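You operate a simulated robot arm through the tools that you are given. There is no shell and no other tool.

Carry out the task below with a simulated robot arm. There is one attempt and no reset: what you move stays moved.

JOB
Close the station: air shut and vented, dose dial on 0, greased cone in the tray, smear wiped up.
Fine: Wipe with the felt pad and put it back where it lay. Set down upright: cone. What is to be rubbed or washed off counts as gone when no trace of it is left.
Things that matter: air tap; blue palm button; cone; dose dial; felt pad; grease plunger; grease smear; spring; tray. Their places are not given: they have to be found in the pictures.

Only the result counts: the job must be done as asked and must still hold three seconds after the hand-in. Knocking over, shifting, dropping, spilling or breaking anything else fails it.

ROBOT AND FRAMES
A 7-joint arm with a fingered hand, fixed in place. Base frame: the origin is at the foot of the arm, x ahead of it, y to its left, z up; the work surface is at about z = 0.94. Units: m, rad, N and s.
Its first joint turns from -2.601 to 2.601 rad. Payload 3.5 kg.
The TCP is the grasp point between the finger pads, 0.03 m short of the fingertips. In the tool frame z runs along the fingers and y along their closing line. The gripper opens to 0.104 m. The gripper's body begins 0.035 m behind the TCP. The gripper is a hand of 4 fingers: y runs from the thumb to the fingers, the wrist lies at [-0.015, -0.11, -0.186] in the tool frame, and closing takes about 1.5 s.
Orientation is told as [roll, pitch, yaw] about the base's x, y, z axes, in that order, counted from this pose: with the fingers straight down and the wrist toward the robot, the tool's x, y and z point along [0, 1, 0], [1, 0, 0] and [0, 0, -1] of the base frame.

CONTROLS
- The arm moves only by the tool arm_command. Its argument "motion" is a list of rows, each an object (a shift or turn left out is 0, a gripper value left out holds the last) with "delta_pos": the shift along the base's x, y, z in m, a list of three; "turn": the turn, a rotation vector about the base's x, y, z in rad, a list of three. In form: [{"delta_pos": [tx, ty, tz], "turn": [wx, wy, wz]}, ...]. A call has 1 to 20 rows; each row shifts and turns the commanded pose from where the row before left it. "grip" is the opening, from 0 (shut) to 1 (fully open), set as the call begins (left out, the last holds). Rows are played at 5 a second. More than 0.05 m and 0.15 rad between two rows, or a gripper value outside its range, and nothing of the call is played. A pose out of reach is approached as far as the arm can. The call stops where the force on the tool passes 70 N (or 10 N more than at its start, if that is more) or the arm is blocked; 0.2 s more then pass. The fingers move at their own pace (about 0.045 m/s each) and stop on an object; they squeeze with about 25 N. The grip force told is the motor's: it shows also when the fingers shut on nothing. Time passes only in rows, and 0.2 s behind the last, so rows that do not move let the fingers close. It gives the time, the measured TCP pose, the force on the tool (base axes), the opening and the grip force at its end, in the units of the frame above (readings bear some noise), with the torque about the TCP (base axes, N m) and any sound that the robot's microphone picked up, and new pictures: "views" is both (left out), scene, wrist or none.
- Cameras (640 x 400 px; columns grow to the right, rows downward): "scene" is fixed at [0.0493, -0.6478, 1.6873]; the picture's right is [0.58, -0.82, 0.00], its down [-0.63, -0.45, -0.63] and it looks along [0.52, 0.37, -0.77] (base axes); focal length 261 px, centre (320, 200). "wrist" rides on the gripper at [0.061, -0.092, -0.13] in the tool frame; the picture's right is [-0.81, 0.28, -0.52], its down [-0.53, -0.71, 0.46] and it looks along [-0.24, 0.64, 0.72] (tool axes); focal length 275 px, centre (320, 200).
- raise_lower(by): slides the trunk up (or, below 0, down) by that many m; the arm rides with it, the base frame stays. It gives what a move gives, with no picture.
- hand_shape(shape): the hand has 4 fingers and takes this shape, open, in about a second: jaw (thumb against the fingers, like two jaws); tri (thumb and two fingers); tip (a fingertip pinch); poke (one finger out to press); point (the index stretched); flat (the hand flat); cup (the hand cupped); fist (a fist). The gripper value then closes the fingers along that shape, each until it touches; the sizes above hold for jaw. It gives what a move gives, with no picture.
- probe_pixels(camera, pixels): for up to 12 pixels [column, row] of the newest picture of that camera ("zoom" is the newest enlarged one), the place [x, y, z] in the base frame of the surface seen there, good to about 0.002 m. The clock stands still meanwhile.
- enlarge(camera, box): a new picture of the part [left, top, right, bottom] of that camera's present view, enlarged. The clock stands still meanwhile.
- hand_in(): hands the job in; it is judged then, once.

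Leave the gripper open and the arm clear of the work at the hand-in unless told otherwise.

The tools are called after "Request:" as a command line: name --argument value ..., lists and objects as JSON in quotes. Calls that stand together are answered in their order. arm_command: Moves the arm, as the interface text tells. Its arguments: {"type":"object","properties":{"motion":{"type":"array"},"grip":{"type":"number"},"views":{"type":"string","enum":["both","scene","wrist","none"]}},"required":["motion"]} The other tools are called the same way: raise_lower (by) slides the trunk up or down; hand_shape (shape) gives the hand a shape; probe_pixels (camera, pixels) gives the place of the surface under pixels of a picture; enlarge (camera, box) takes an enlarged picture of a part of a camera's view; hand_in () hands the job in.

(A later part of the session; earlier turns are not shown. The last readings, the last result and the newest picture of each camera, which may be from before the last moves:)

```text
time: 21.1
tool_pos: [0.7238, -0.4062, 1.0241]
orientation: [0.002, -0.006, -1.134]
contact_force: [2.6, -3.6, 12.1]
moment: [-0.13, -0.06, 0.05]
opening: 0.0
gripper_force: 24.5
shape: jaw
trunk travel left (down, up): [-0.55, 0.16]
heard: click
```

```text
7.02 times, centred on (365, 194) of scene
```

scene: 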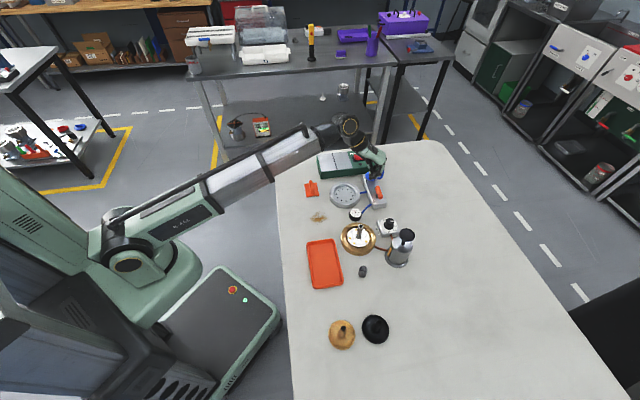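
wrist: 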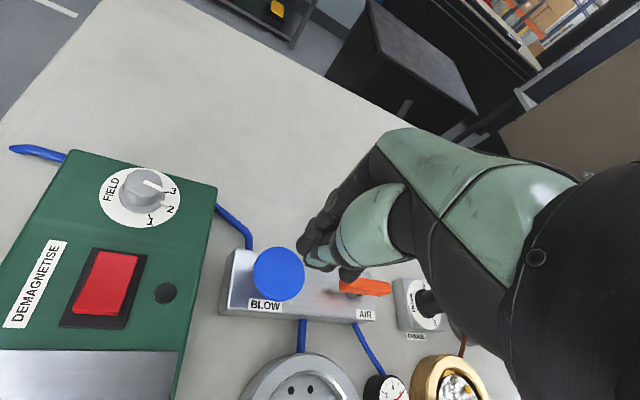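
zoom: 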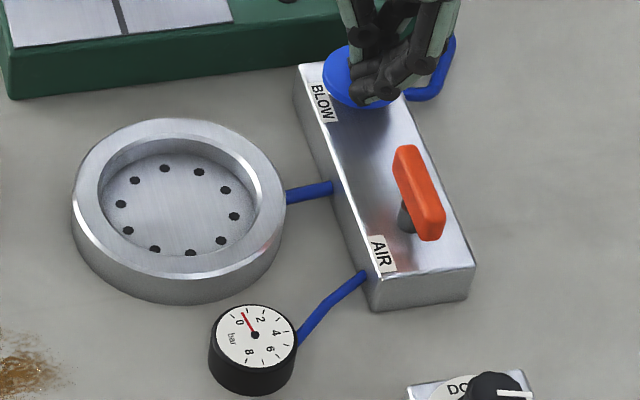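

A click, and the gauge has fallen to nearly 0. I keep holding for a couple of seconds and check again.

Request:
arm_command --motion '[{}, {}, {}, {}, {}, {}, {}, {}, {}, {}]' --views "scene"

Request:
enlarge --camera "scene" --box '[340, 205, 370, 225]'

```text
time: 23.3
tool_pos: [0.7233, -0.4064, 1.0229]
orientation: [0.002, -0.006, -1.132]
contact_force: [2.9, -3.8, 14.8]
moment: [-0.14, -0.13, 0.0]
opening: 0.0001
gripper_force: 24.7
shape: jaw
trunk travel left (down, up): [-0.55, 0.16]
```

scene: 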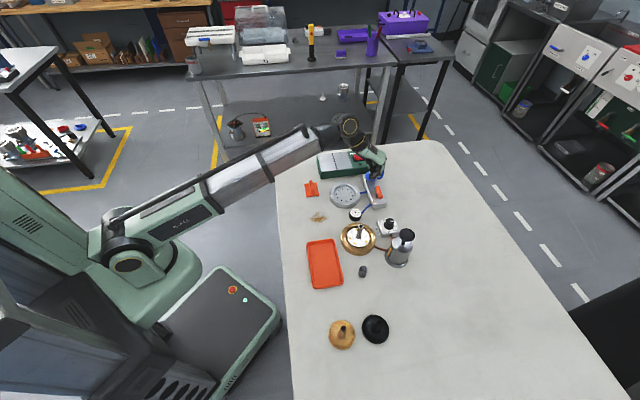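

```text
16.00 times, centred on (355, 215) of scene
```

zoom: 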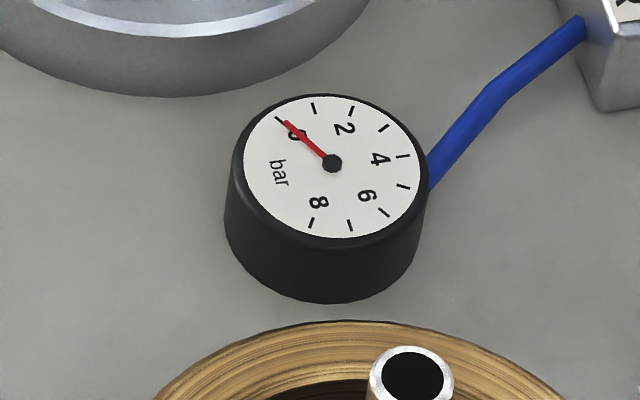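

The gauge is at 0. I rise off the button and check that it stays at 0.

Request:
arm_command --motion '[{"delta_pos": [0, 0, 0.01]}, {"delta_pos": [0, 0, 0.03]}, {"delta_pos": [0, 0, 0.04]}, {"delta_pos": [0, 0, 0.04]}, {}]' --views "scene"

Request:
enlarge --camera "scene" --box '[335, 165, 395, 222]'

```text
time: 24.5
tool_pos: [0.7241, -0.4077, 1.1437]
orientation: [0.0, -0.003, -1.133]
contact_force: [0.5, -0.2, 0.1]
moment: [0.01, 0.0, 0.0]
opening: 0.0001
gripper_force: 25.1
shape: jaw
trunk travel left (down, up): [-0.55, 0.16]
```

scene: 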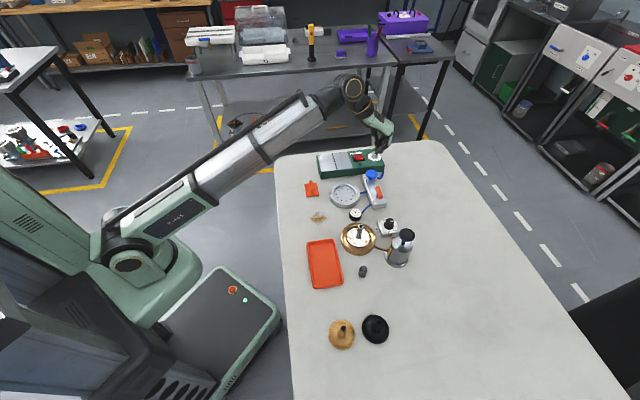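

```text
7.02 times, centred on (365, 194) of scene
```

zoom: 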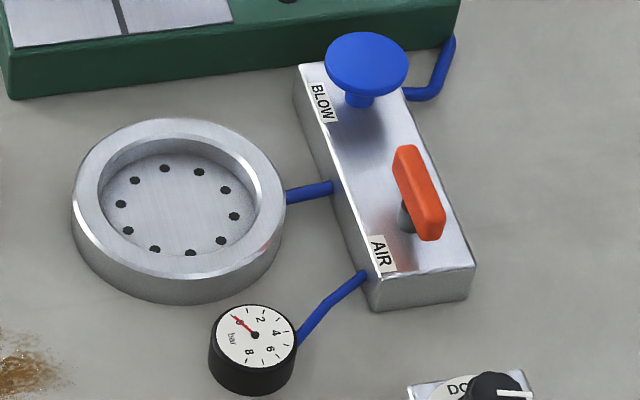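

Air is shut and vented (gauge 0, button back up). Next is the dial at about (0.576,-0.554). I move above it, opening the hand and turning to yaw 0.

Request:
arm_command --motion '[{"delta_pos": [-0.0185, -0.0182, -0.002], "turn": [0, 0, 0.1416]}, {"delta_pos": [-0.0185, -0.0182, -0.002], "turn": [0, 0, 0.1416]}, {"delta_pos": [-0.0185, -0.0182, -0.002], "turn": [0, 0, 0.1416]}, {"delta_pos": [-0.0185, -0.0182, -0.002], "turn": [0, 0, 0.1416]}, {"delta_pos": [-0.0185, -0.0182, -0.002], "turn": [0, 0, 0.1416]}, {"delta_pos": [-0.0185, -0.0182, -0.002], "turn": [0, 0, 0.1416]}, {"delta_pos": [-0.0185, -0.0182, -0.002], "turn": [0, 0, 0.1416]}, {"delta_pos": [-0.0185, -0.0182, -0.002], "turn": [0, 0, 0.1416]}, {}]' --grip 0.6 --views "both"

```text
time: 26.5
tool_pos: [0.577, -0.554, 1.126]
orientation: [0.0, -0.004, 0.002]
contact_force: [0.4, 0.7, 0.2]
moment: [-0.01, -0.01, -0.01]
opening: 0.062
gripper_force: 0.1
shape: jaw
trunk travel left (down, up): [-0.55, 0.16]
```

scene: 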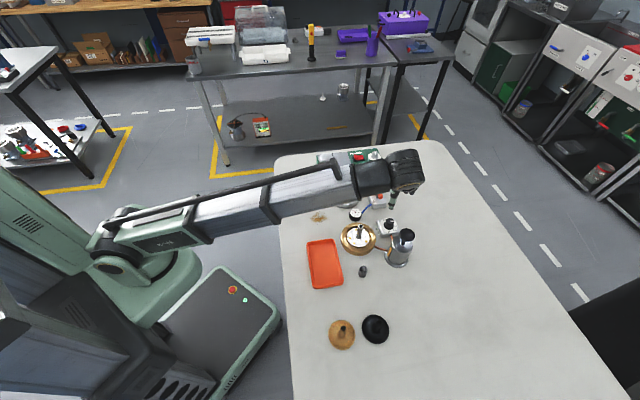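
wrist: 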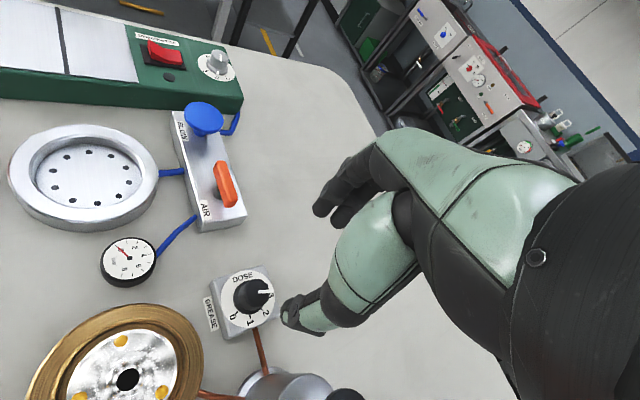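

I enlarge the dial in the wrist view to refine the centre and see the pointer and numbers.

Request:
enlarge --camera "wrist" --box '[205, 255, 301, 345]'

Request:
enlarge --camera "scene" --box '[360, 150, 440, 275]'

```text
4.44 times, centred on (253, 300) of wrist
```

zoom: 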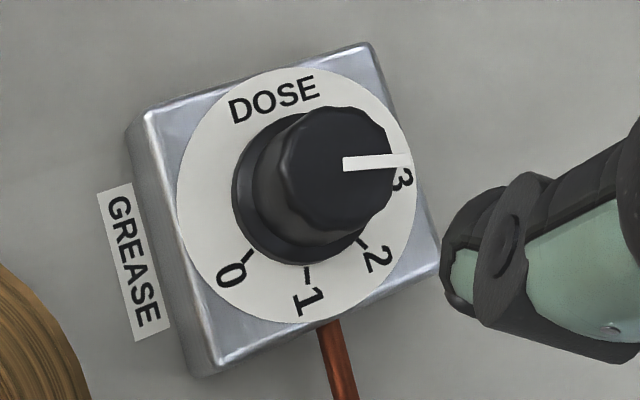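

```text
3.20 times, centred on (400, 212) of scene
```

zoom: 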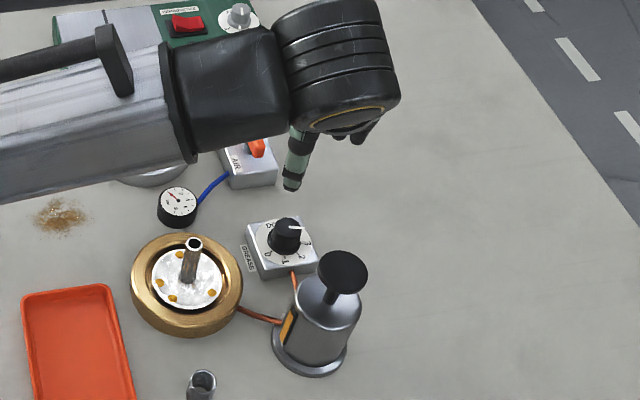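

I probe the dial plate edges and the knob top edges in the wrist picture.

Request:
probe_pixels --camera "wrist" --pixels '[[257, 291], [247, 291], [268, 293], [257, 281], [257, 301], [222, 298], [273.5, 300], [247.8, 272], [247.8, 326.5], [237, 312], [250, 317], [262, 310]]'

```text
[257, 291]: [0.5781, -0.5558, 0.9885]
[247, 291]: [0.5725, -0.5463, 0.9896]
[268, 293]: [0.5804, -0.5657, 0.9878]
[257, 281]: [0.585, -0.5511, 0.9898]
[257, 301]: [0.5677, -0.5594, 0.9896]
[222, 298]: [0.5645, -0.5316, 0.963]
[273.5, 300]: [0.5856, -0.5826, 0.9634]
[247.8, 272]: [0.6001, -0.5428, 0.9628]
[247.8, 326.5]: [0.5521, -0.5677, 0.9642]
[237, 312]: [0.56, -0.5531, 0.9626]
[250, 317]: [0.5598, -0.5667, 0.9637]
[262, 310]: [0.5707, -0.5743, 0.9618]
```

Knob centre is (0.5763,-0.556), top z 0.989. I lower over it with the fingers at either side (tips will stop about 7 mm above the plate).

Request:
arm_command --motion '[{"delta_pos": [-0.0007, -0.002, -0.03]}, {"delta_pos": [0, 0, -0.03]}, {"delta_pos": [0, 0, -0.02]}, {"delta_pos": [0, 0, -0.02]}, {"delta_pos": [0, 0, -0.015]}, {"delta_pos": [0, 0, -0.01]}, {}]' --views "both"

```text
time: 28.1
tool_pos: [0.5751, -0.5535, 1.0016]
orientation: [0.0, -0.004, 0.003]
contact_force: [-0.7, -0.3, 0.0]
moment: [0.02, 0.02, -0.03]
opening: 0.0622
gripper_force: 0.1
shape: jaw
trunk travel left (down, up): [-0.55, 0.16]
```

scene: 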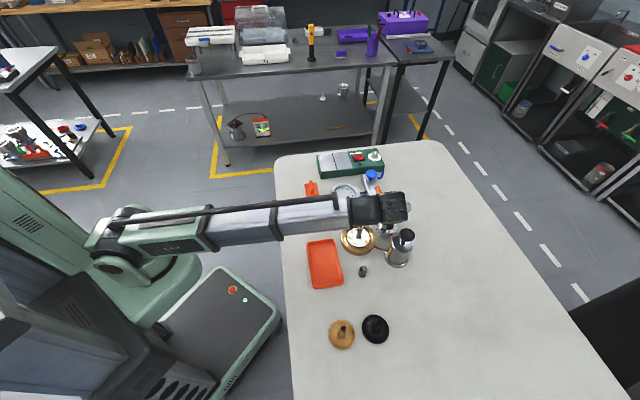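
wrist: 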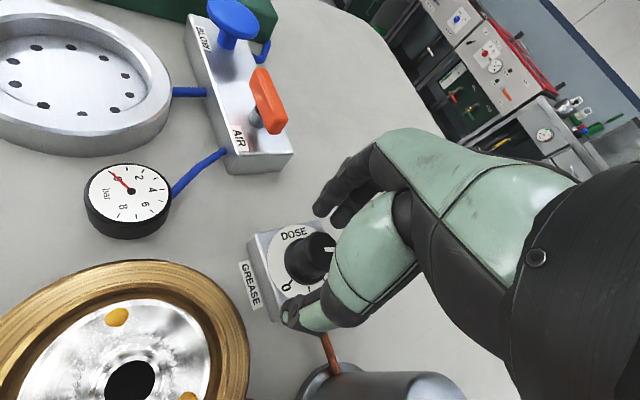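

I nudge by 1–2 mm and close on the knob.

Request:
arm_command --motion '[{"delta_pos": [0.001, -0.0015, 0]}, {}, {}, {}, {}, {}]' --grip 0 --views "wrist"

```text
time: 29.5
tool_pos: [0.576, -0.5557, 1.0017]
orientation: [0.0, -0.004, 0.0]
contact_force: [-3.8, 0.7, -3.1]
moment: [0.01, 0.1, -0.02]
opening: 0.0226
gripper_force: 24.6
shape: jaw
trunk travel left (down, up): [-0.55, 0.16]
```

wrist: 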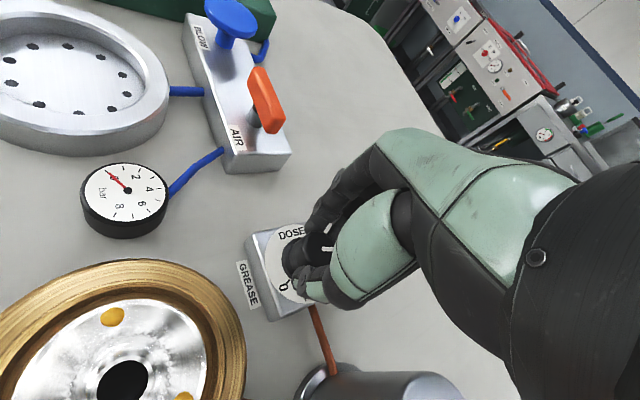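

The knob is held (opening 22.6 mm). I turn clockwise 1.18 rad.

Request:
arm_command --motion '[{"turn": [0, 0, -0.1]}, {"turn": [0, 0, -0.1]}, {"turn": [0, 0, -0.1]}, {"turn": [0, 0, -0.1]}, {"turn": [0, 0, -0.1]}, {"turn": [0, 0, -0.1]}, {"turn": [0, 0, -0.1]}, {"turn": [0, 0, -0.1]}, {"turn": [0, 0, -0.1]}, {"turn": [0, 0, -0.1]}, {"turn": [0, 0, -0.1]}, {"turn": [0, 0, -0.08]}, {}]' --views "both"

```text
time: 32.3
tool_pos: [0.577, -0.5555, 1.002]
orientation: [0.0, -0.002, -1.182]
contact_force: [1.9, 6.7, -1.7]
moment: [0.08, -0.08, 0.01]
opening: 0.0224
gripper_force: 25.1
shape: jaw
trunk travel left (down, up): [-0.55, 0.16]
```

scene: 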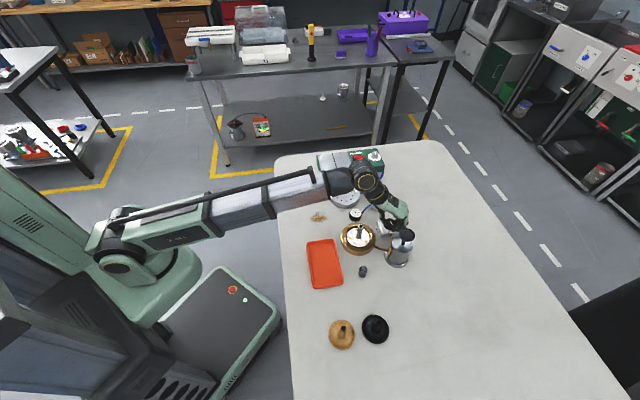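
wrist: 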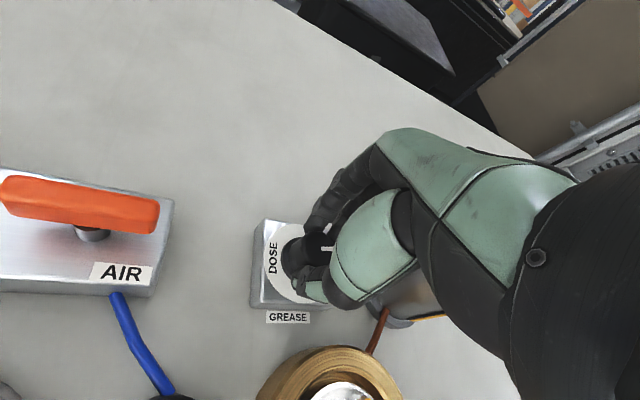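

The knob turned with the hand. I open, rise 3 cm, turn back to yaw 0, and take a look at the pointer.

Request:
arm_command --motion '[{}, {}, {}, {}, {"delta_pos": [0, 0, 0.02]}, {"delta_pos": [0, 0, 0.02]}, {"turn": [0, 0, 0.13]}, {"turn": [0, 0, 0.13]}, {"turn": [0, 0, 0.13]}, {"turn": [0, 0, 0.13]}, {"turn": [0, 0, 0.13]}, {"turn": [0, 0, 0.13]}, {"turn": [0, 0, 0.13]}, {"turn": [0, 0, 0.13]}, {"turn": [0, 0, 0.14]}, {}]' --grip 0.6 --views "both"

Request:
enlarge --camera "wrist" --box '[200, 210, 360, 350]'

```text
time: 35.7
tool_pos: [0.5756, -0.5561, 1.0415]
orientation: [0.0, -0.003, 0.001]
contact_force: [1.0, 0.0, 0.0]
moment: [0.01, -0.01, -0.01]
opening: 0.0619
gripper_force: 0.0
shape: jaw
trunk travel left (down, up): [-0.55, 0.16]
```

scene: 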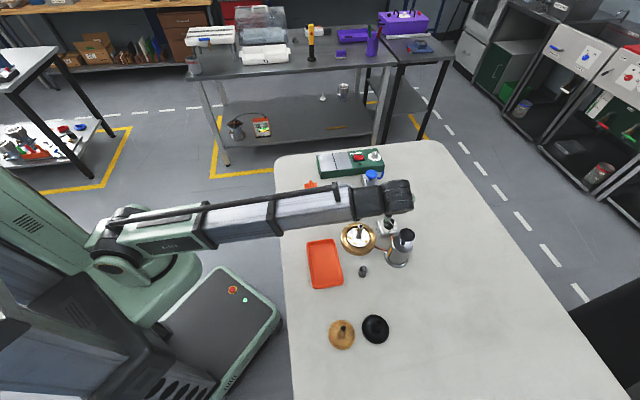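
wrist: 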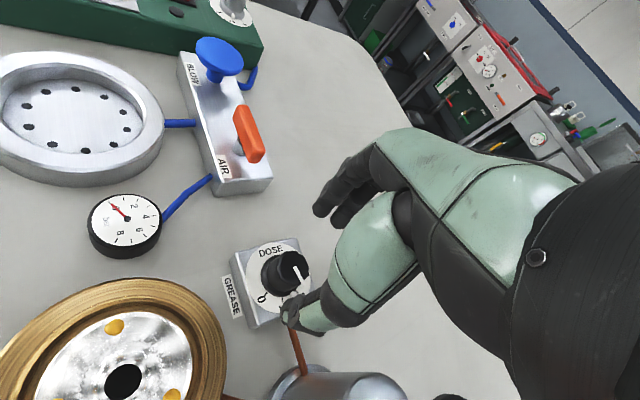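

```text
2.86 times, centred on (280, 280) of wrist
```

zoom: 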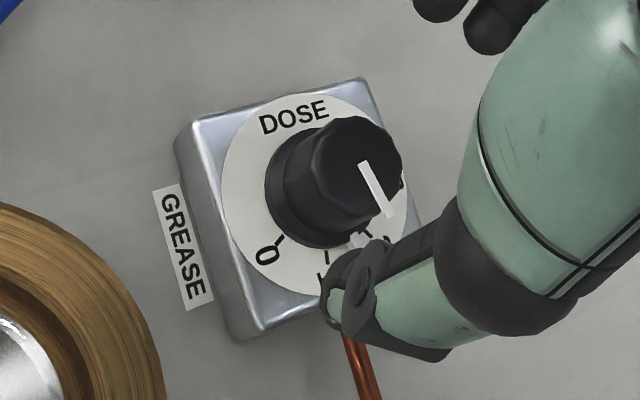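

The pointer is now between 1 and 2, as expected. I probe its line to know the angle exactly.

Request:
probe_pixels --camera "zoom" --pixels '[[363, 168], [390, 213], [320, 165], [400, 165], [358, 120], [355, 205], [281, 238], [327, 255], [365, 233], [355, 240]]'

```text
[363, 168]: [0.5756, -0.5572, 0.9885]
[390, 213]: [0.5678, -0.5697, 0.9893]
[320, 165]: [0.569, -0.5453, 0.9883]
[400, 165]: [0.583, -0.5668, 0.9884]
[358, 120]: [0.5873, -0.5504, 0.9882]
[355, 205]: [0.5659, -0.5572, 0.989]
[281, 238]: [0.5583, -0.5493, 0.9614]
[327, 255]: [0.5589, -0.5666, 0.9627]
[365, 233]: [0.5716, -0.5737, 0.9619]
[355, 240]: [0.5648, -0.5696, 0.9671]
```

The pointer is at about -124°; the 0 tick is about -195° to -200°, so roughly 1.22–1.3 rad more. I lower, grip again, and turn 1.2 rad clockwise.

Request:
arm_command --motion '[{"delta_pos": [0, 0, -0.015]}, {"delta_pos": [0, 0, -0.015]}, {"delta_pos": [0, 0, -0.01]}, {}]' --views "none"

Request:
arm_command --motion '[{}, {}, {}, {}, {}]' --grip 0 --views "wrist"

```text
time: 36.7
tool_pos: [0.5773, -0.5551, 1.0017]
orientation: [0.0, -0.003, 0.001]
contact_force: [0.7, -0.2, -0.8]
moment: [-0.01, 0.01, -0.03]
opening: 0.0622
gripper_force: 0.0
shape: jaw
trunk travel left (down, up): [-0.55, 0.16]
```

```text
time: 37.9
tool_pos: [0.5767, -0.5559, 1.0011]
orientation: [0.001, -0.003, 0.0]
contact_force: [-3.3, 0.1, -2.1]
moment: [0.01, 0.02, 0.0]
opening: 0.0225
gripper_force: 25.2
shape: jaw
trunk travel left (down, up): [-0.55, 0.16]
```

wrist: 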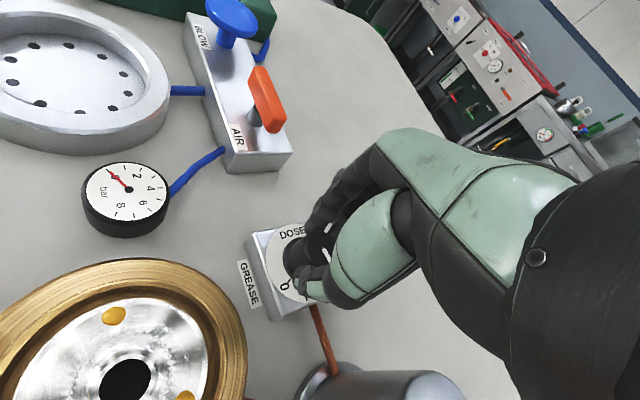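

The knob is gripped again. I turn 1.15 rad clockwise, then go slowly.

Request:
arm_command --motion '[{"turn": [0, 0, -0.1]}, {"turn": [0, 0, -0.1]}, {"turn": [0, 0, -0.1]}, {"turn": [0, 0, -0.1]}, {"turn": [0, 0, -0.1]}, {"turn": [0, 0, -0.1]}, {"turn": [0, 0, -0.1]}, {"turn": [0, 0, -0.1]}, {"turn": [0, 0, -0.1]}, {"turn": [0, 0, -0.1]}, {"turn": [0, 0, -0.1]}, {"turn": [0, 0, -0.05]}, {}]' --views "wrist"

```text
time: 40.7
tool_pos: [0.5779, -0.556, 1.0022]
orientation: [-0.001, -0.002, -1.151]
contact_force: [2.0, 7.6, -7.1]
moment: [0.22, 0.0, 0.01]
opening: 0.0221
gripper_force: 24.9
shape: jaw
trunk travel left (down, up): [-0.55, 0.16]
```

wrist: 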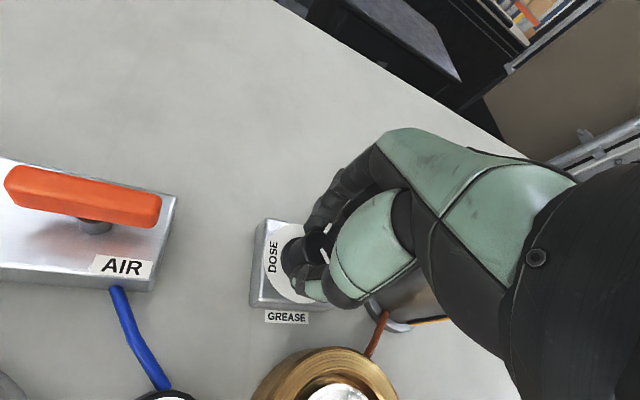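

No counter-moment yet. I go another 0.1 rad slowly and read the moment.

Request:
arm_command --motion '[{"turn": [0, 0, -0.03]}, {"turn": [0, 0, -0.03]}, {"turn": [0, 0, -0.03]}, {}]' --views "wrist"

Request:
enlarge --camera "wrist" --box '[245, 205, 345, 325]'

Request:
enlarge --camera "scene" --box '[375, 205, 415, 240]'

```text
time: 41.7
tool_pos: [0.5774, -0.5543, 1.002]
orientation: [0.0, -0.004, -1.241]
contact_force: [5.6, 8.5, -3.8]
moment: [0.19, -0.13, 0.17]
opening: 0.0216
gripper_force: 25.1
shape: jaw
trunk travel left (down, up): [-0.55, 0.16]
```

wrist: 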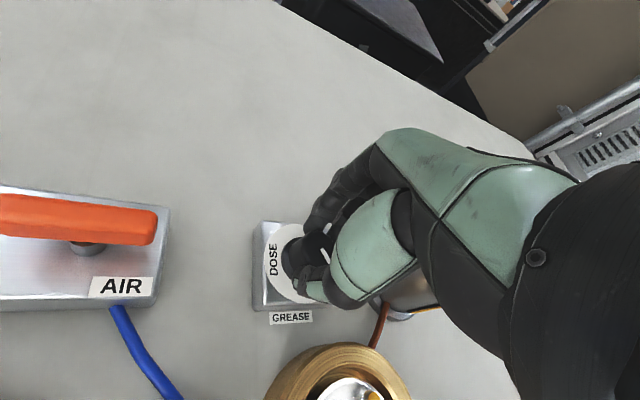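

```text
3.33 times, centred on (295, 265) of wrist
```

zoom: 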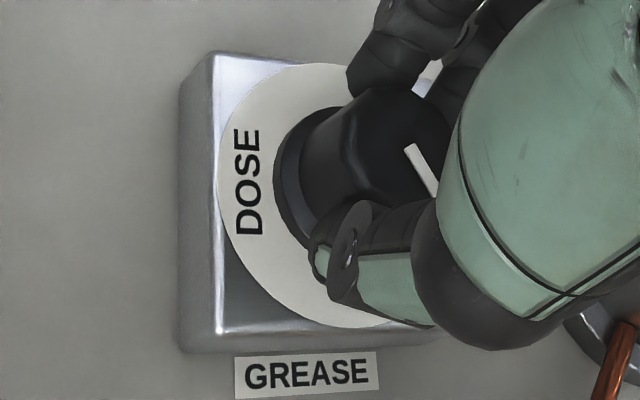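

```text
11.43 times, centred on (395, 222) of scene
```

zoom: 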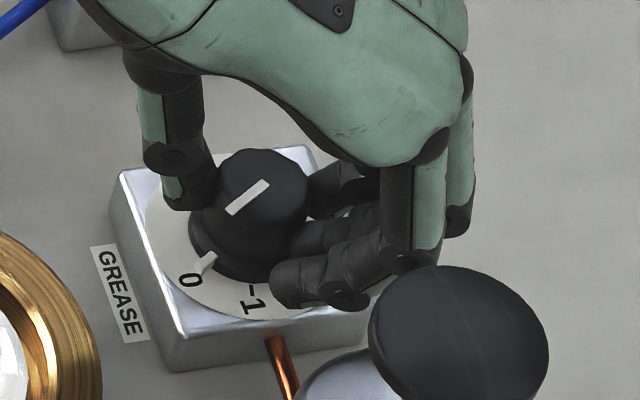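

The moment rises (0.17 N m) and the scene zoom shows the white marker at the 0 tick: end stop. I add 0.03 rad to be sure, then release and rise to look.

Request:
arm_command --motion '[{"turn": [0, 0, -0.03]}, {}]' --views "none"

Request:
arm_command --motion '[{}, {}, {}, {}, {"delta_pos": [0, 0, 0.02]}, {"delta_pos": [0, 0, 0.03]}, {"delta_pos": [0, 0, 0.04]}, {"delta_pos": [0, 0, 0.04]}, {"delta_pos": [0, 0, 0.02]}, {}]' --grip 0.6 --views "both"

Request:
enlarge --camera "scene" --box '[375, 205, 415, 240]'

```text
time: 42.3
tool_pos: [0.5781, -0.5551, 1.0023]
orientation: [0.001, -0.004, -1.272]
contact_force: [7.5, 8.8, -4.4]
moment: [0.16, -0.15, 0.21]
opening: 0.022
gripper_force: 25.1
shape: jaw
trunk travel left (down, up): [-0.55, 0.16]
```

```text
time: 44.5
tool_pos: [0.576, -0.5561, 1.1519]
orientation: [0.0, -0.001, -1.271]
contact_force: [-0.8, 0.0, 0.6]
moment: [0.0, 0.0, -0.01]
opening: 0.0619
gripper_force: 0.1
shape: jaw
trunk travel left (down, up): [-0.55, 0.16]
```

scene: 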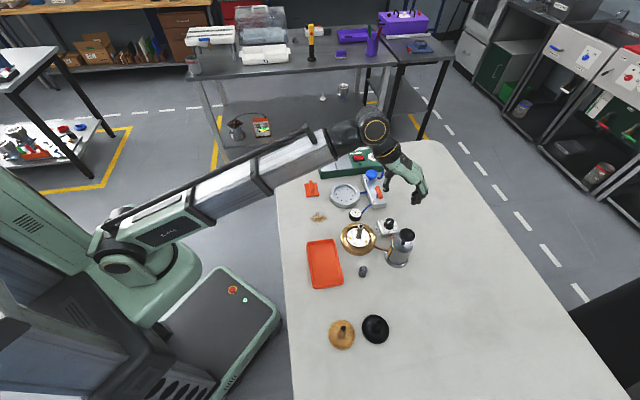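
wrist: 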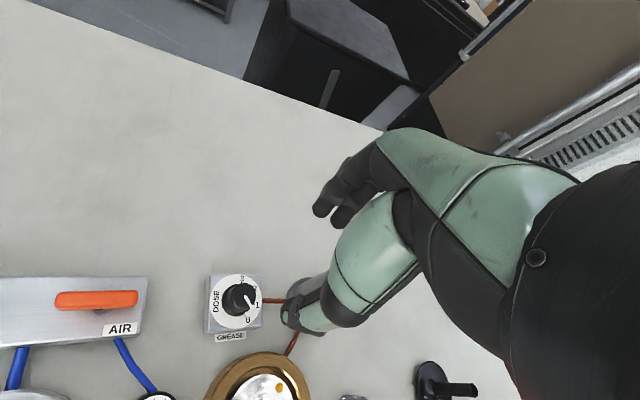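

```text
11.43 times, centred on (395, 222) of scene
```

zoom: 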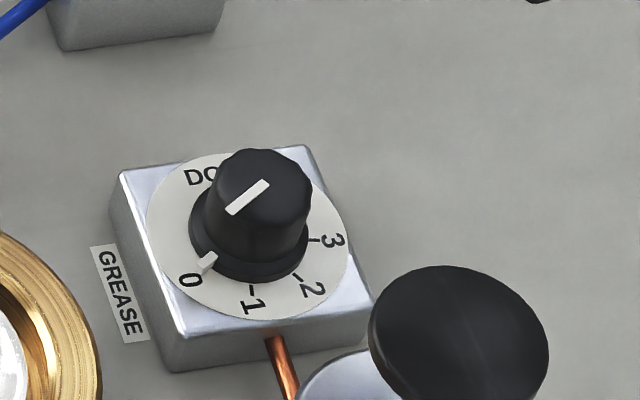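

The marker covers the 0 tick. I confirm with the wrist view too.

Request:
enlarge --camera "wrist" --box '[200, 265, 272, 345]'

Request:
enlarge --camera "scene" --box '[330, 215, 390, 260]'

```text
5.00 times, centred on (236, 305) of wrist
```

zoom: 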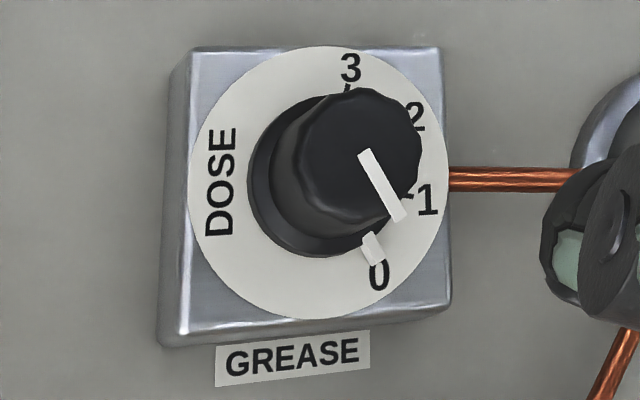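

```text
8.89 times, centred on (360, 238) of scene
```

zoom: 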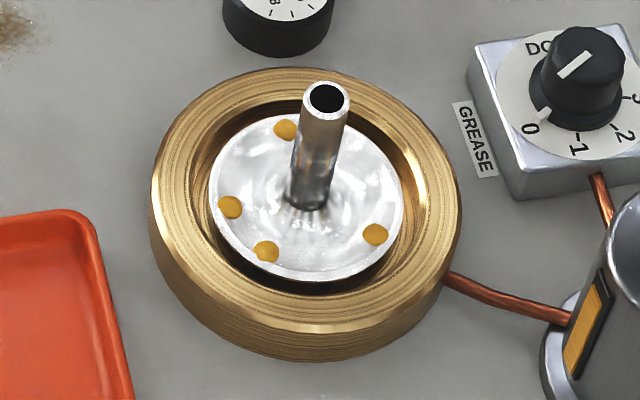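

Dial is on 0. Next the cone. I probe the stem top ring and grease dots in this zoom for exact position.

Request:
probe_pixels --camera "zoom" --pixels '[[306, 98], [345, 98], [326, 83.5], [326, 115], [225, 200], [400, 205], [300, 275], [285, 130], [265, 252], [300, 205], [230, 155], [300, 262]]'

Request:
enlarge --camera "scene" --box '[325, 315, 365, 350]'

```text
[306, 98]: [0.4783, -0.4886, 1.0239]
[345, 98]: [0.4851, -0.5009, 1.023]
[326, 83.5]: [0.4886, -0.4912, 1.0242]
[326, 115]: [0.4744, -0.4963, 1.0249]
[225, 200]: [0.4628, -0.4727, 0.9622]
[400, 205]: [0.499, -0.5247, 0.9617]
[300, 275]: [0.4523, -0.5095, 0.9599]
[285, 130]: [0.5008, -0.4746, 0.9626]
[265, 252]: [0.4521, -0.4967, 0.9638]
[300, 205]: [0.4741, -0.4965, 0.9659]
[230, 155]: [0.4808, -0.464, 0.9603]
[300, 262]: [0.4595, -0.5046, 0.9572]
```

```text
11.43 times, centred on (345, 332) of scene
```

zoom: 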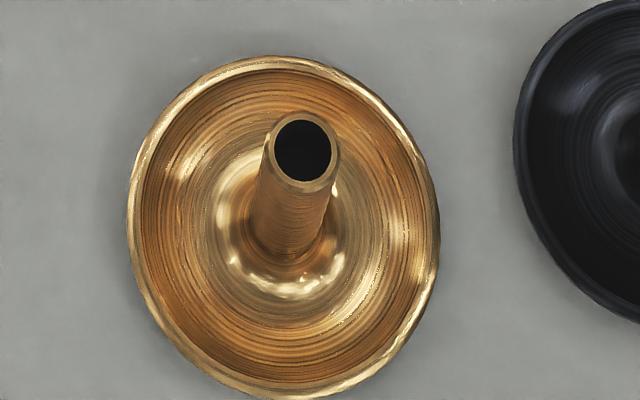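

Stem centre (0.4816,-0.4945). I probe the brass cone for comparison of heights (it stands on the table).

Request:
probe_pixels --camera "zoom" --pixels '[[303, 116], [303, 185], [270, 150], [337, 150], [135, 230], [435, 250], [290, 62], [290, 392], [300, 285], [120, 300]]'

```text
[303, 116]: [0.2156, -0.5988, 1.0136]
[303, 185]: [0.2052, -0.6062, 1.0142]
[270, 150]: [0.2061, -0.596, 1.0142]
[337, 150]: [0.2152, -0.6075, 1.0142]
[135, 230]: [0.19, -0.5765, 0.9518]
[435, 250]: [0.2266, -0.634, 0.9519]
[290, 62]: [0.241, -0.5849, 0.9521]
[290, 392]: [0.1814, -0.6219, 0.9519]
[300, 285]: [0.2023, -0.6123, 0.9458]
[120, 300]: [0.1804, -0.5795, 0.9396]
```

The other cone gives the shape: total height 74 mm, rim radius 35 mm, so the held cone will sit about 6 mm lower in the tray than now. I move above the cone stem with yaw about -0.8.

Request:
arm_command --motion '[{"delta_pos": [-0.019, 0.0124, 0], "turn": [0, 0, 0.094]}, {"delta_pos": [-0.019, 0.0124, 0], "turn": [0, 0, 0.094]}, {"delta_pos": [-0.019, 0.0124, 0], "turn": [0, 0, 0.094]}, {"delta_pos": [-0.019, 0.0124, 0], "turn": [0, 0, 0.094]}, {"delta_pos": [-0.019, 0.0124, 0], "turn": [0, 0, 0.094]}, {"delta_pos": [0, 0, -0.03]}, {}]' --grip 0.5 --views "both"

```text
time: 46.1
tool_pos: [0.4804, -0.4955, 1.1214]
orientation: [0.0, -0.002, -0.8]
contact_force: [0.9, -1.1, 0.0]
moment: [0.01, 0.03, -0.03]
opening: 0.0522
gripper_force: 0.0
shape: jaw
trunk travel left (down, up): [-0.55, 0.16]
```

scene: 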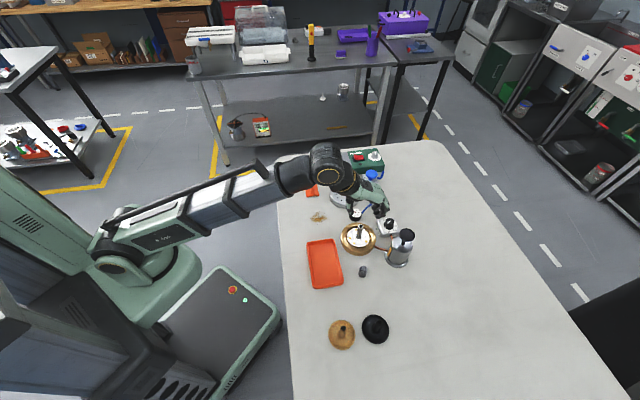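
wrist: 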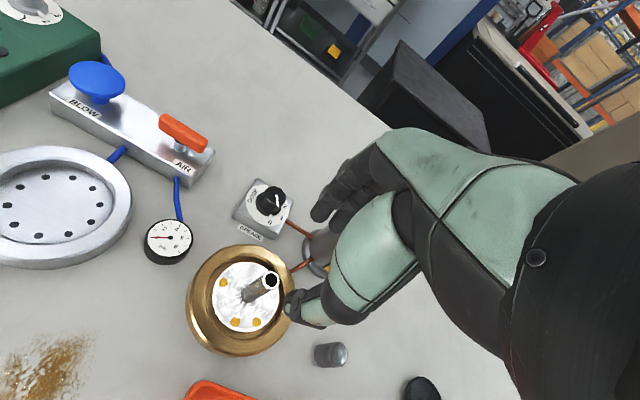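

Position is right over the stem. I lower until the fingertips are about 2 cm above the cone's dish (TCP 1.012).

Request:
arm_command --motion '[{"delta_pos": [0.001, 0.0005, -0.03]}, {"delta_pos": [0, 0, -0.03]}, {"delta_pos": [0, 0, -0.02]}, {"delta_pos": [0, 0, -0.015]}, {"delta_pos": [0, 0, -0.012]}, {}]' --views "both"

```text
time: 47.5
tool_pos: [0.4832, -0.4928, 1.0148]
orientation: [0.0, -0.004, -0.8]
contact_force: [-0.3, -0.2, 0.4]
moment: [0.0, 0.02, -0.02]
opening: 0.0524
gripper_force: 0.0
shape: jaw
trunk travel left (down, up): [-0.55, 0.16]
```

scene: 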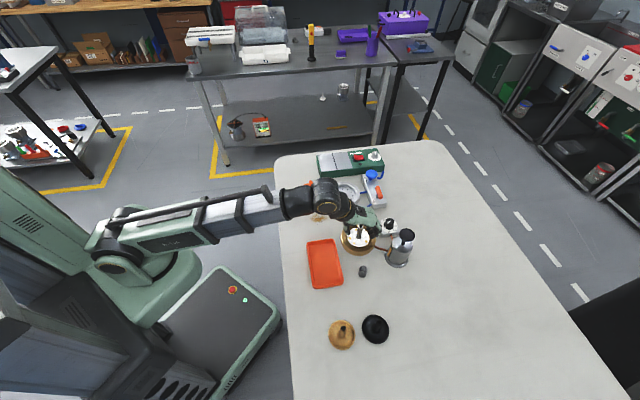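
wrist: 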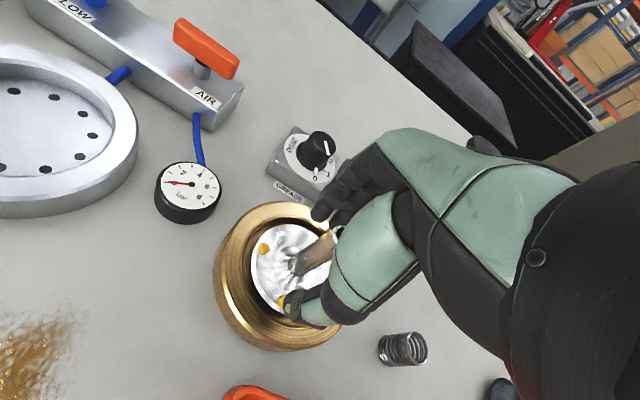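

Fingers straddle the stem. I close.

Request:
arm_command --motion '[{}, {}, {}, {}, {}, {}]' --grip 0 --views "both"

Request:
enlarge --camera "scene" --box '[330, 200, 400, 260]'

```text
time: 48.9
tool_pos: [0.482, -0.4935, 1.0149]
orientation: [-0.002, -0.005, -0.799]
contact_force: [0.6, 0.2, 1.3]
moment: [-0.03, -0.02, -0.03]
opening: 0.0072
gripper_force: 24.8
shape: jaw
trunk travel left (down, up): [-0.55, 0.16]
```

scene: 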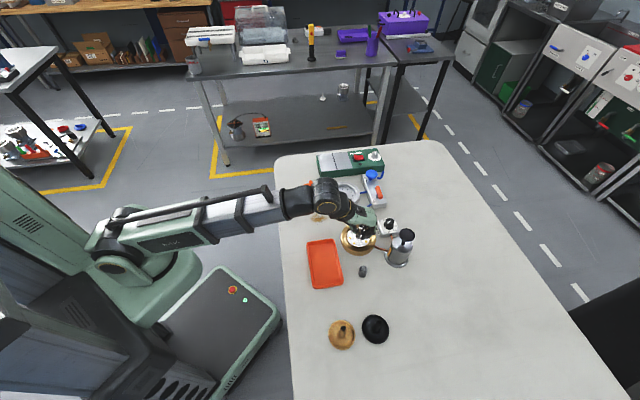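
wrist: 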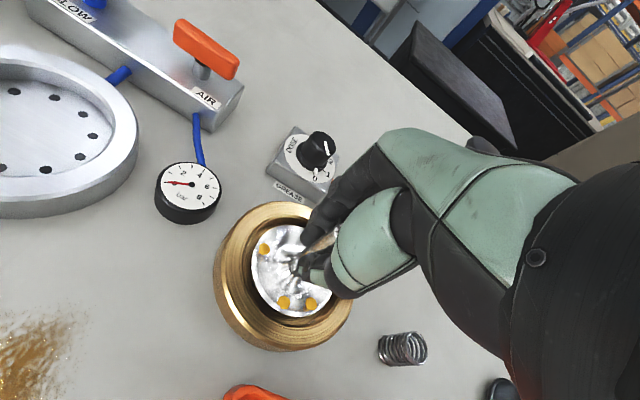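

```text
6.67 times, centred on (365, 230) of scene
```

zoom: 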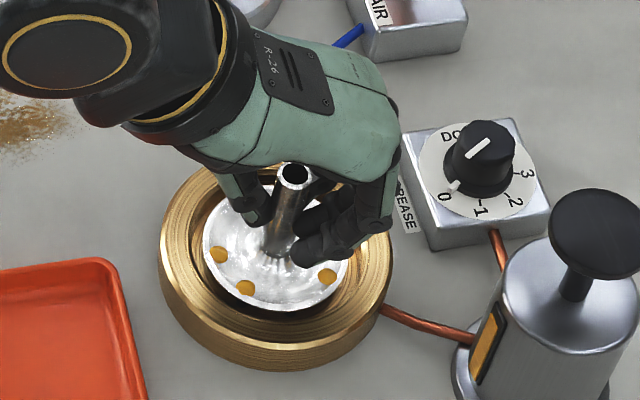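

The stem is held (25 N). I lift 2 cm slowly and check whether the cone comes along upright.

Request:
arm_command --motion '[{"delta_pos": [0, 0, 0.005]}, {"delta_pos": [0, 0, 0.01]}, {"delta_pos": [0, 0, 0.01]}, {}]' --views "both"

Request:
enlarge --camera "scene" --box '[330, 200, 400, 260]'

```text
time: 49.9
tool_pos: [0.4821, -0.4935, 1.0392]
orientation: [0.0, -0.003, -0.8]
contact_force: [-0.3, -0.6, -1.5]
moment: [0.0, 0.03, -0.02]
opening: 0.0071
gripper_force: 24.9
shape: jaw
trunk travel left (down, up): [-0.55, 0.16]
```

scene: 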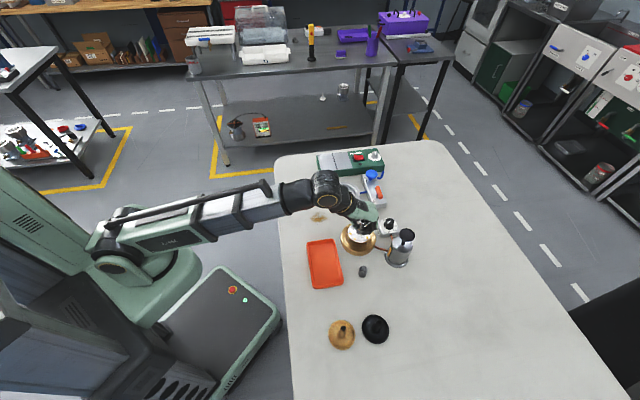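
wrist: 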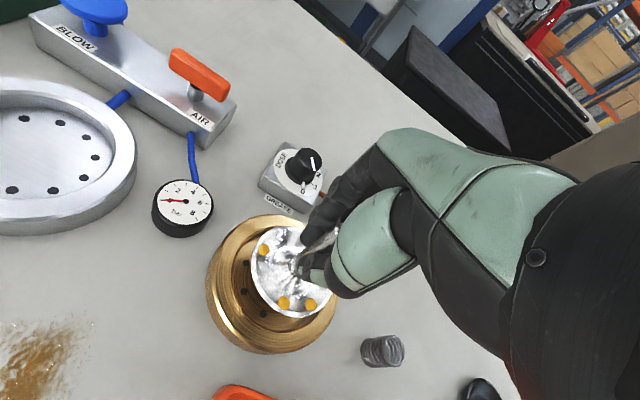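

```text
6.67 times, centred on (365, 230) of scene
```

zoom: 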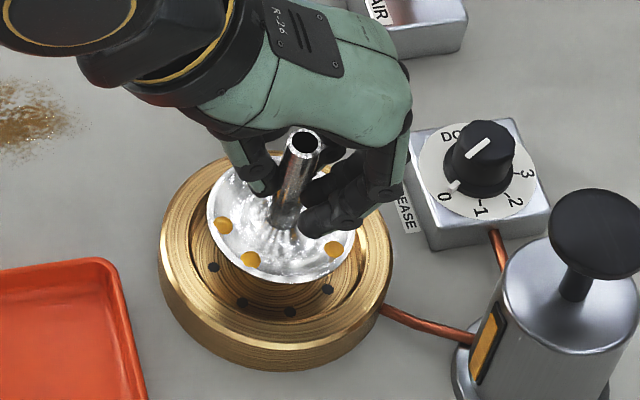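

The cone hangs upright with its grease dots. I lift it to travel height and, before moving on, enlarge the tray to get its inner edges.

Request:
arm_command --motion '[{"delta_pos": [0, 0, 0.02]}, {"delta_pos": [0, 0, 0.03]}, {"delta_pos": [0, 0, 0.02]}, {}]' --views "scene"

Request:
enlarge --camera "scene" --box '[300, 232, 350, 295]'

```text
time: 50.9
tool_pos: [0.4832, -0.4929, 1.1092]
orientation: [0.0, -0.004, -0.8]
contact_force: [-0.2, -0.4, -1.6]
moment: [0.07, 0.0, -0.02]
opening: 0.0073
gripper_force: 24.7
shape: jaw
trunk travel left (down, up): [-0.55, 0.16]
```

scene: 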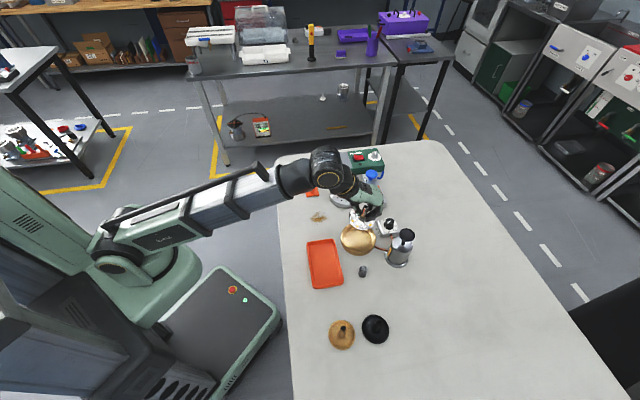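

```text
6.35 times, centred on (325, 264) of scene
```

zoom: 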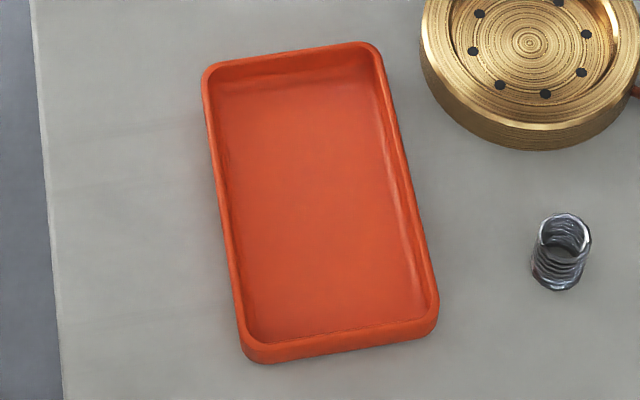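

I probe rim and floor points on both long sides and short ends.

Request:
probe_pixels --camera "zoom" --pixels '[[209, 130], [232, 260], [388, 110], [424, 250], [228, 160], [245, 270], [380, 140], [405, 260], [290, 54], [340, 345], [300, 85], [335, 325]]'

```text
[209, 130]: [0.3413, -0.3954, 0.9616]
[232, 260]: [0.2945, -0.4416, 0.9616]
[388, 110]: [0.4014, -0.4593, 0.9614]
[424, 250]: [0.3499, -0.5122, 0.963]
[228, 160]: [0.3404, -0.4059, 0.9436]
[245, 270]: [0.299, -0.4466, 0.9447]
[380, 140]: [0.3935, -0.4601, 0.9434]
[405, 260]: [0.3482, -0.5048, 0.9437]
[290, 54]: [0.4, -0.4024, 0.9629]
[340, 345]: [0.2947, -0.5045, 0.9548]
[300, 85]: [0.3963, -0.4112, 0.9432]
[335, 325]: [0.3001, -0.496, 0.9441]
```

Tray centre is (0.347,-0.452), long axis at 45°, inside about 80 mm wide. I carry the cone over there at this height.

Request:
arm_command --motion '[{"delta_pos": [-0.0226, 0.0068, 0]}, {"delta_pos": [-0.0226, 0.0068, 0]}, {"delta_pos": [-0.0226, 0.0068, 0]}, {"delta_pos": [-0.0226, 0.0068, 0]}, {"delta_pos": [-0.0226, 0.0068, 0]}, {"delta_pos": [-0.0227, 0.0068, 0]}, {}]' --views "both"

```text
time: 52.5
tool_pos: [0.3469, -0.4525, 1.1098]
orientation: [0.0, -0.005, -0.8]
contact_force: [-0.7, 0.1, -2.0]
moment: [0.02, 0.02, -0.01]
opening: 0.0074
gripper_force: 25.0
shape: jaw
trunk travel left (down, up): [-0.55, 0.16]
```

scene: 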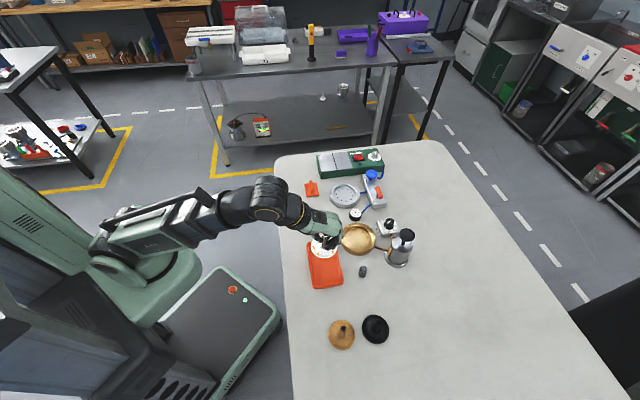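
wrist: 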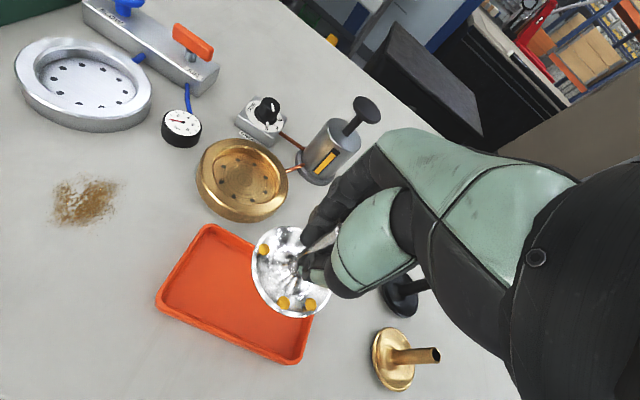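

The cone is over the tray. I lower to just above the rim, then look.

Request:
arm_command --motion '[{"delta_pos": [0, 0, -0.025]}, {"delta_pos": [0, 0, -0.025]}, {"delta_pos": [0, 0, -0.015]}, {"delta_pos": [0, 0, -0.01]}, {}]' --views "both"

Request:
enlarge --camera "scene" --box '[295, 225, 365, 295]'

```text
time: 53.7
tool_pos: [0.3479, -0.4522, 1.0341]
orientation: [0.0, -0.003, -0.8]
contact_force: [-1.1, 0.1, -1.3]
moment: [0.03, 0.03, -0.03]
opening: 0.0073
gripper_force: 25.0
shape: jaw
trunk travel left (down, up): [-0.55, 0.16]
```

scene: 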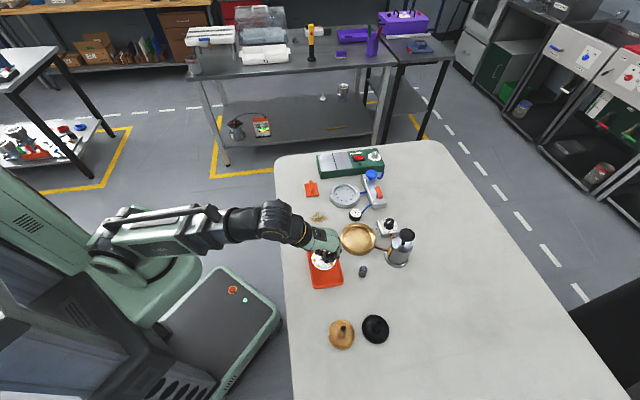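
wrist: 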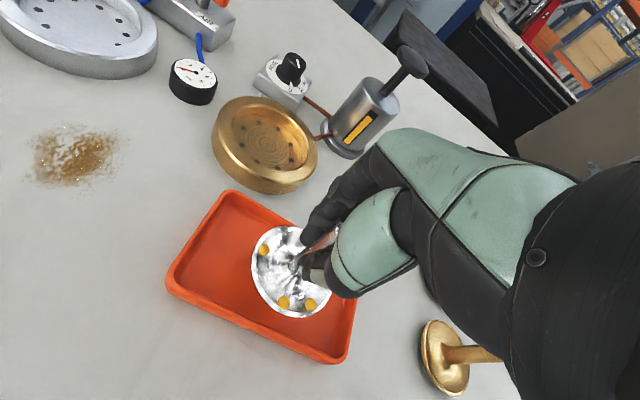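

```text
5.71 times, centred on (330, 260) of scene
```

zoom: 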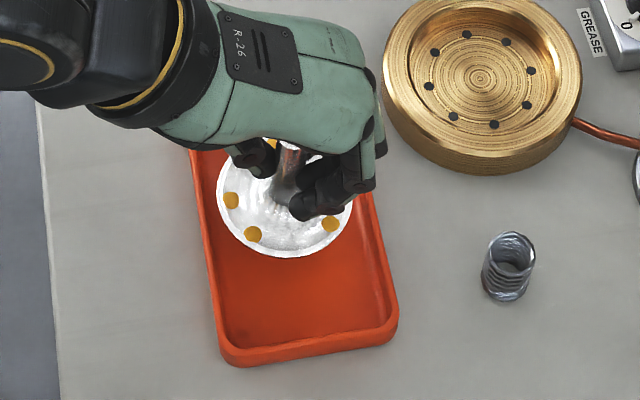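

The cone is centred between the long sides. I lower slowly until it touches the floor (expected at TCP about 1.009).

Request:
arm_command --motion '[{"delta_pos": [0, 0, -0.01]}, {"delta_pos": [0, 0, -0.008]}, {"delta_pos": [0, 0, -0.003]}, {"delta_pos": [0, 0, -0.002]}, {}]' --views "none"

```text
time: 54.9
tool_pos: [0.3454, -0.4517, 1.0115]
orientation: [-0.001, -0.003, -0.798]
contact_force: [0.3, -0.3, -1.1]
moment: [-0.01, 0.0, -0.03]
opening: 0.0073
gripper_force: 25.1
shape: jaw
trunk travel left (down, up): [-0.55, 0.16]
```

Request:
arm_command --motion '[{"delta_pos": [0, 0, -0.001]}, {"delta_pos": [0, 0, -0.001]}, {}]' --views "none"

```text
time: 55.7
tool_pos: [0.3468, -0.4528, 1.01]
orientation: [0.0, -0.002, -0.798]
contact_force: [-0.3, 0.1, -0.2]
moment: [0.01, -0.01, 0.01]
opening: 0.0068
gripper_force: 25.0
shape: jaw
trunk travel left (down, up): [-0.55, 0.16]
```

The weight is coming off (-0.2 N). One more millimetre or so.

Request:
arm_command --motion '[{"delta_pos": [0, 0, -0.001]}, {}]' --views "both"

Request:
enlarge --camera "scene" --box '[295, 225, 365, 295]'

```text
time: 56.3
tool_pos: [0.3469, -0.4512, 1.009]
orientation: [-0.001, -0.004, -0.8]
contact_force: [0.2, 0.9, 0.3]
moment: [0.01, 0.0, 0.03]
opening: 0.0072
gripper_force: 25.0
shape: jaw
trunk travel left (down, up): [-0.55, 0.16]
```

scene: 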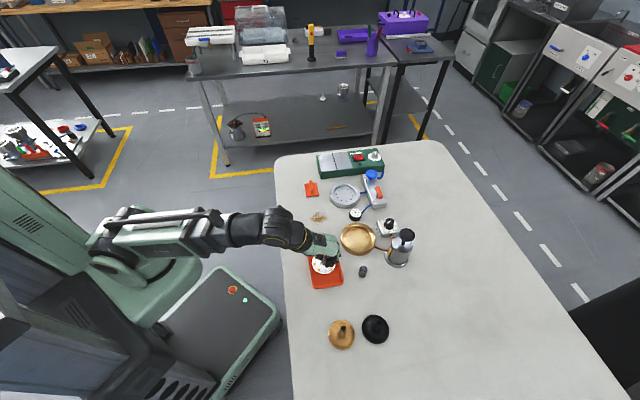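
wrist: 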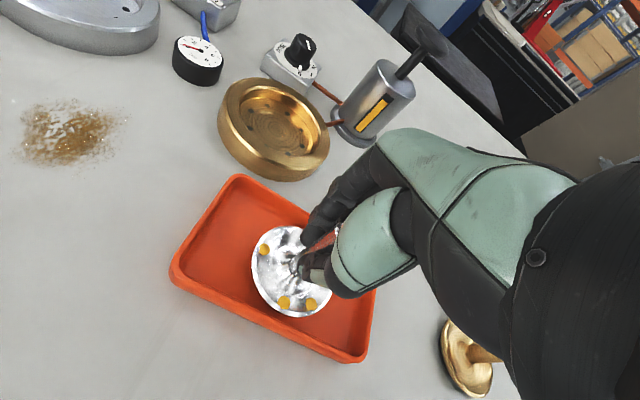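

```text
5.71 times, centred on (330, 260) of scene
```

zoom: 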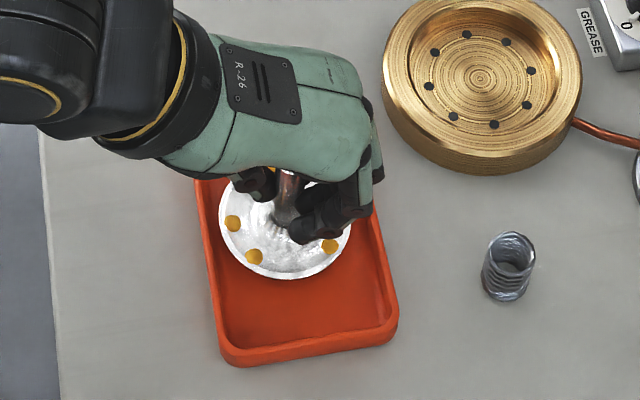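

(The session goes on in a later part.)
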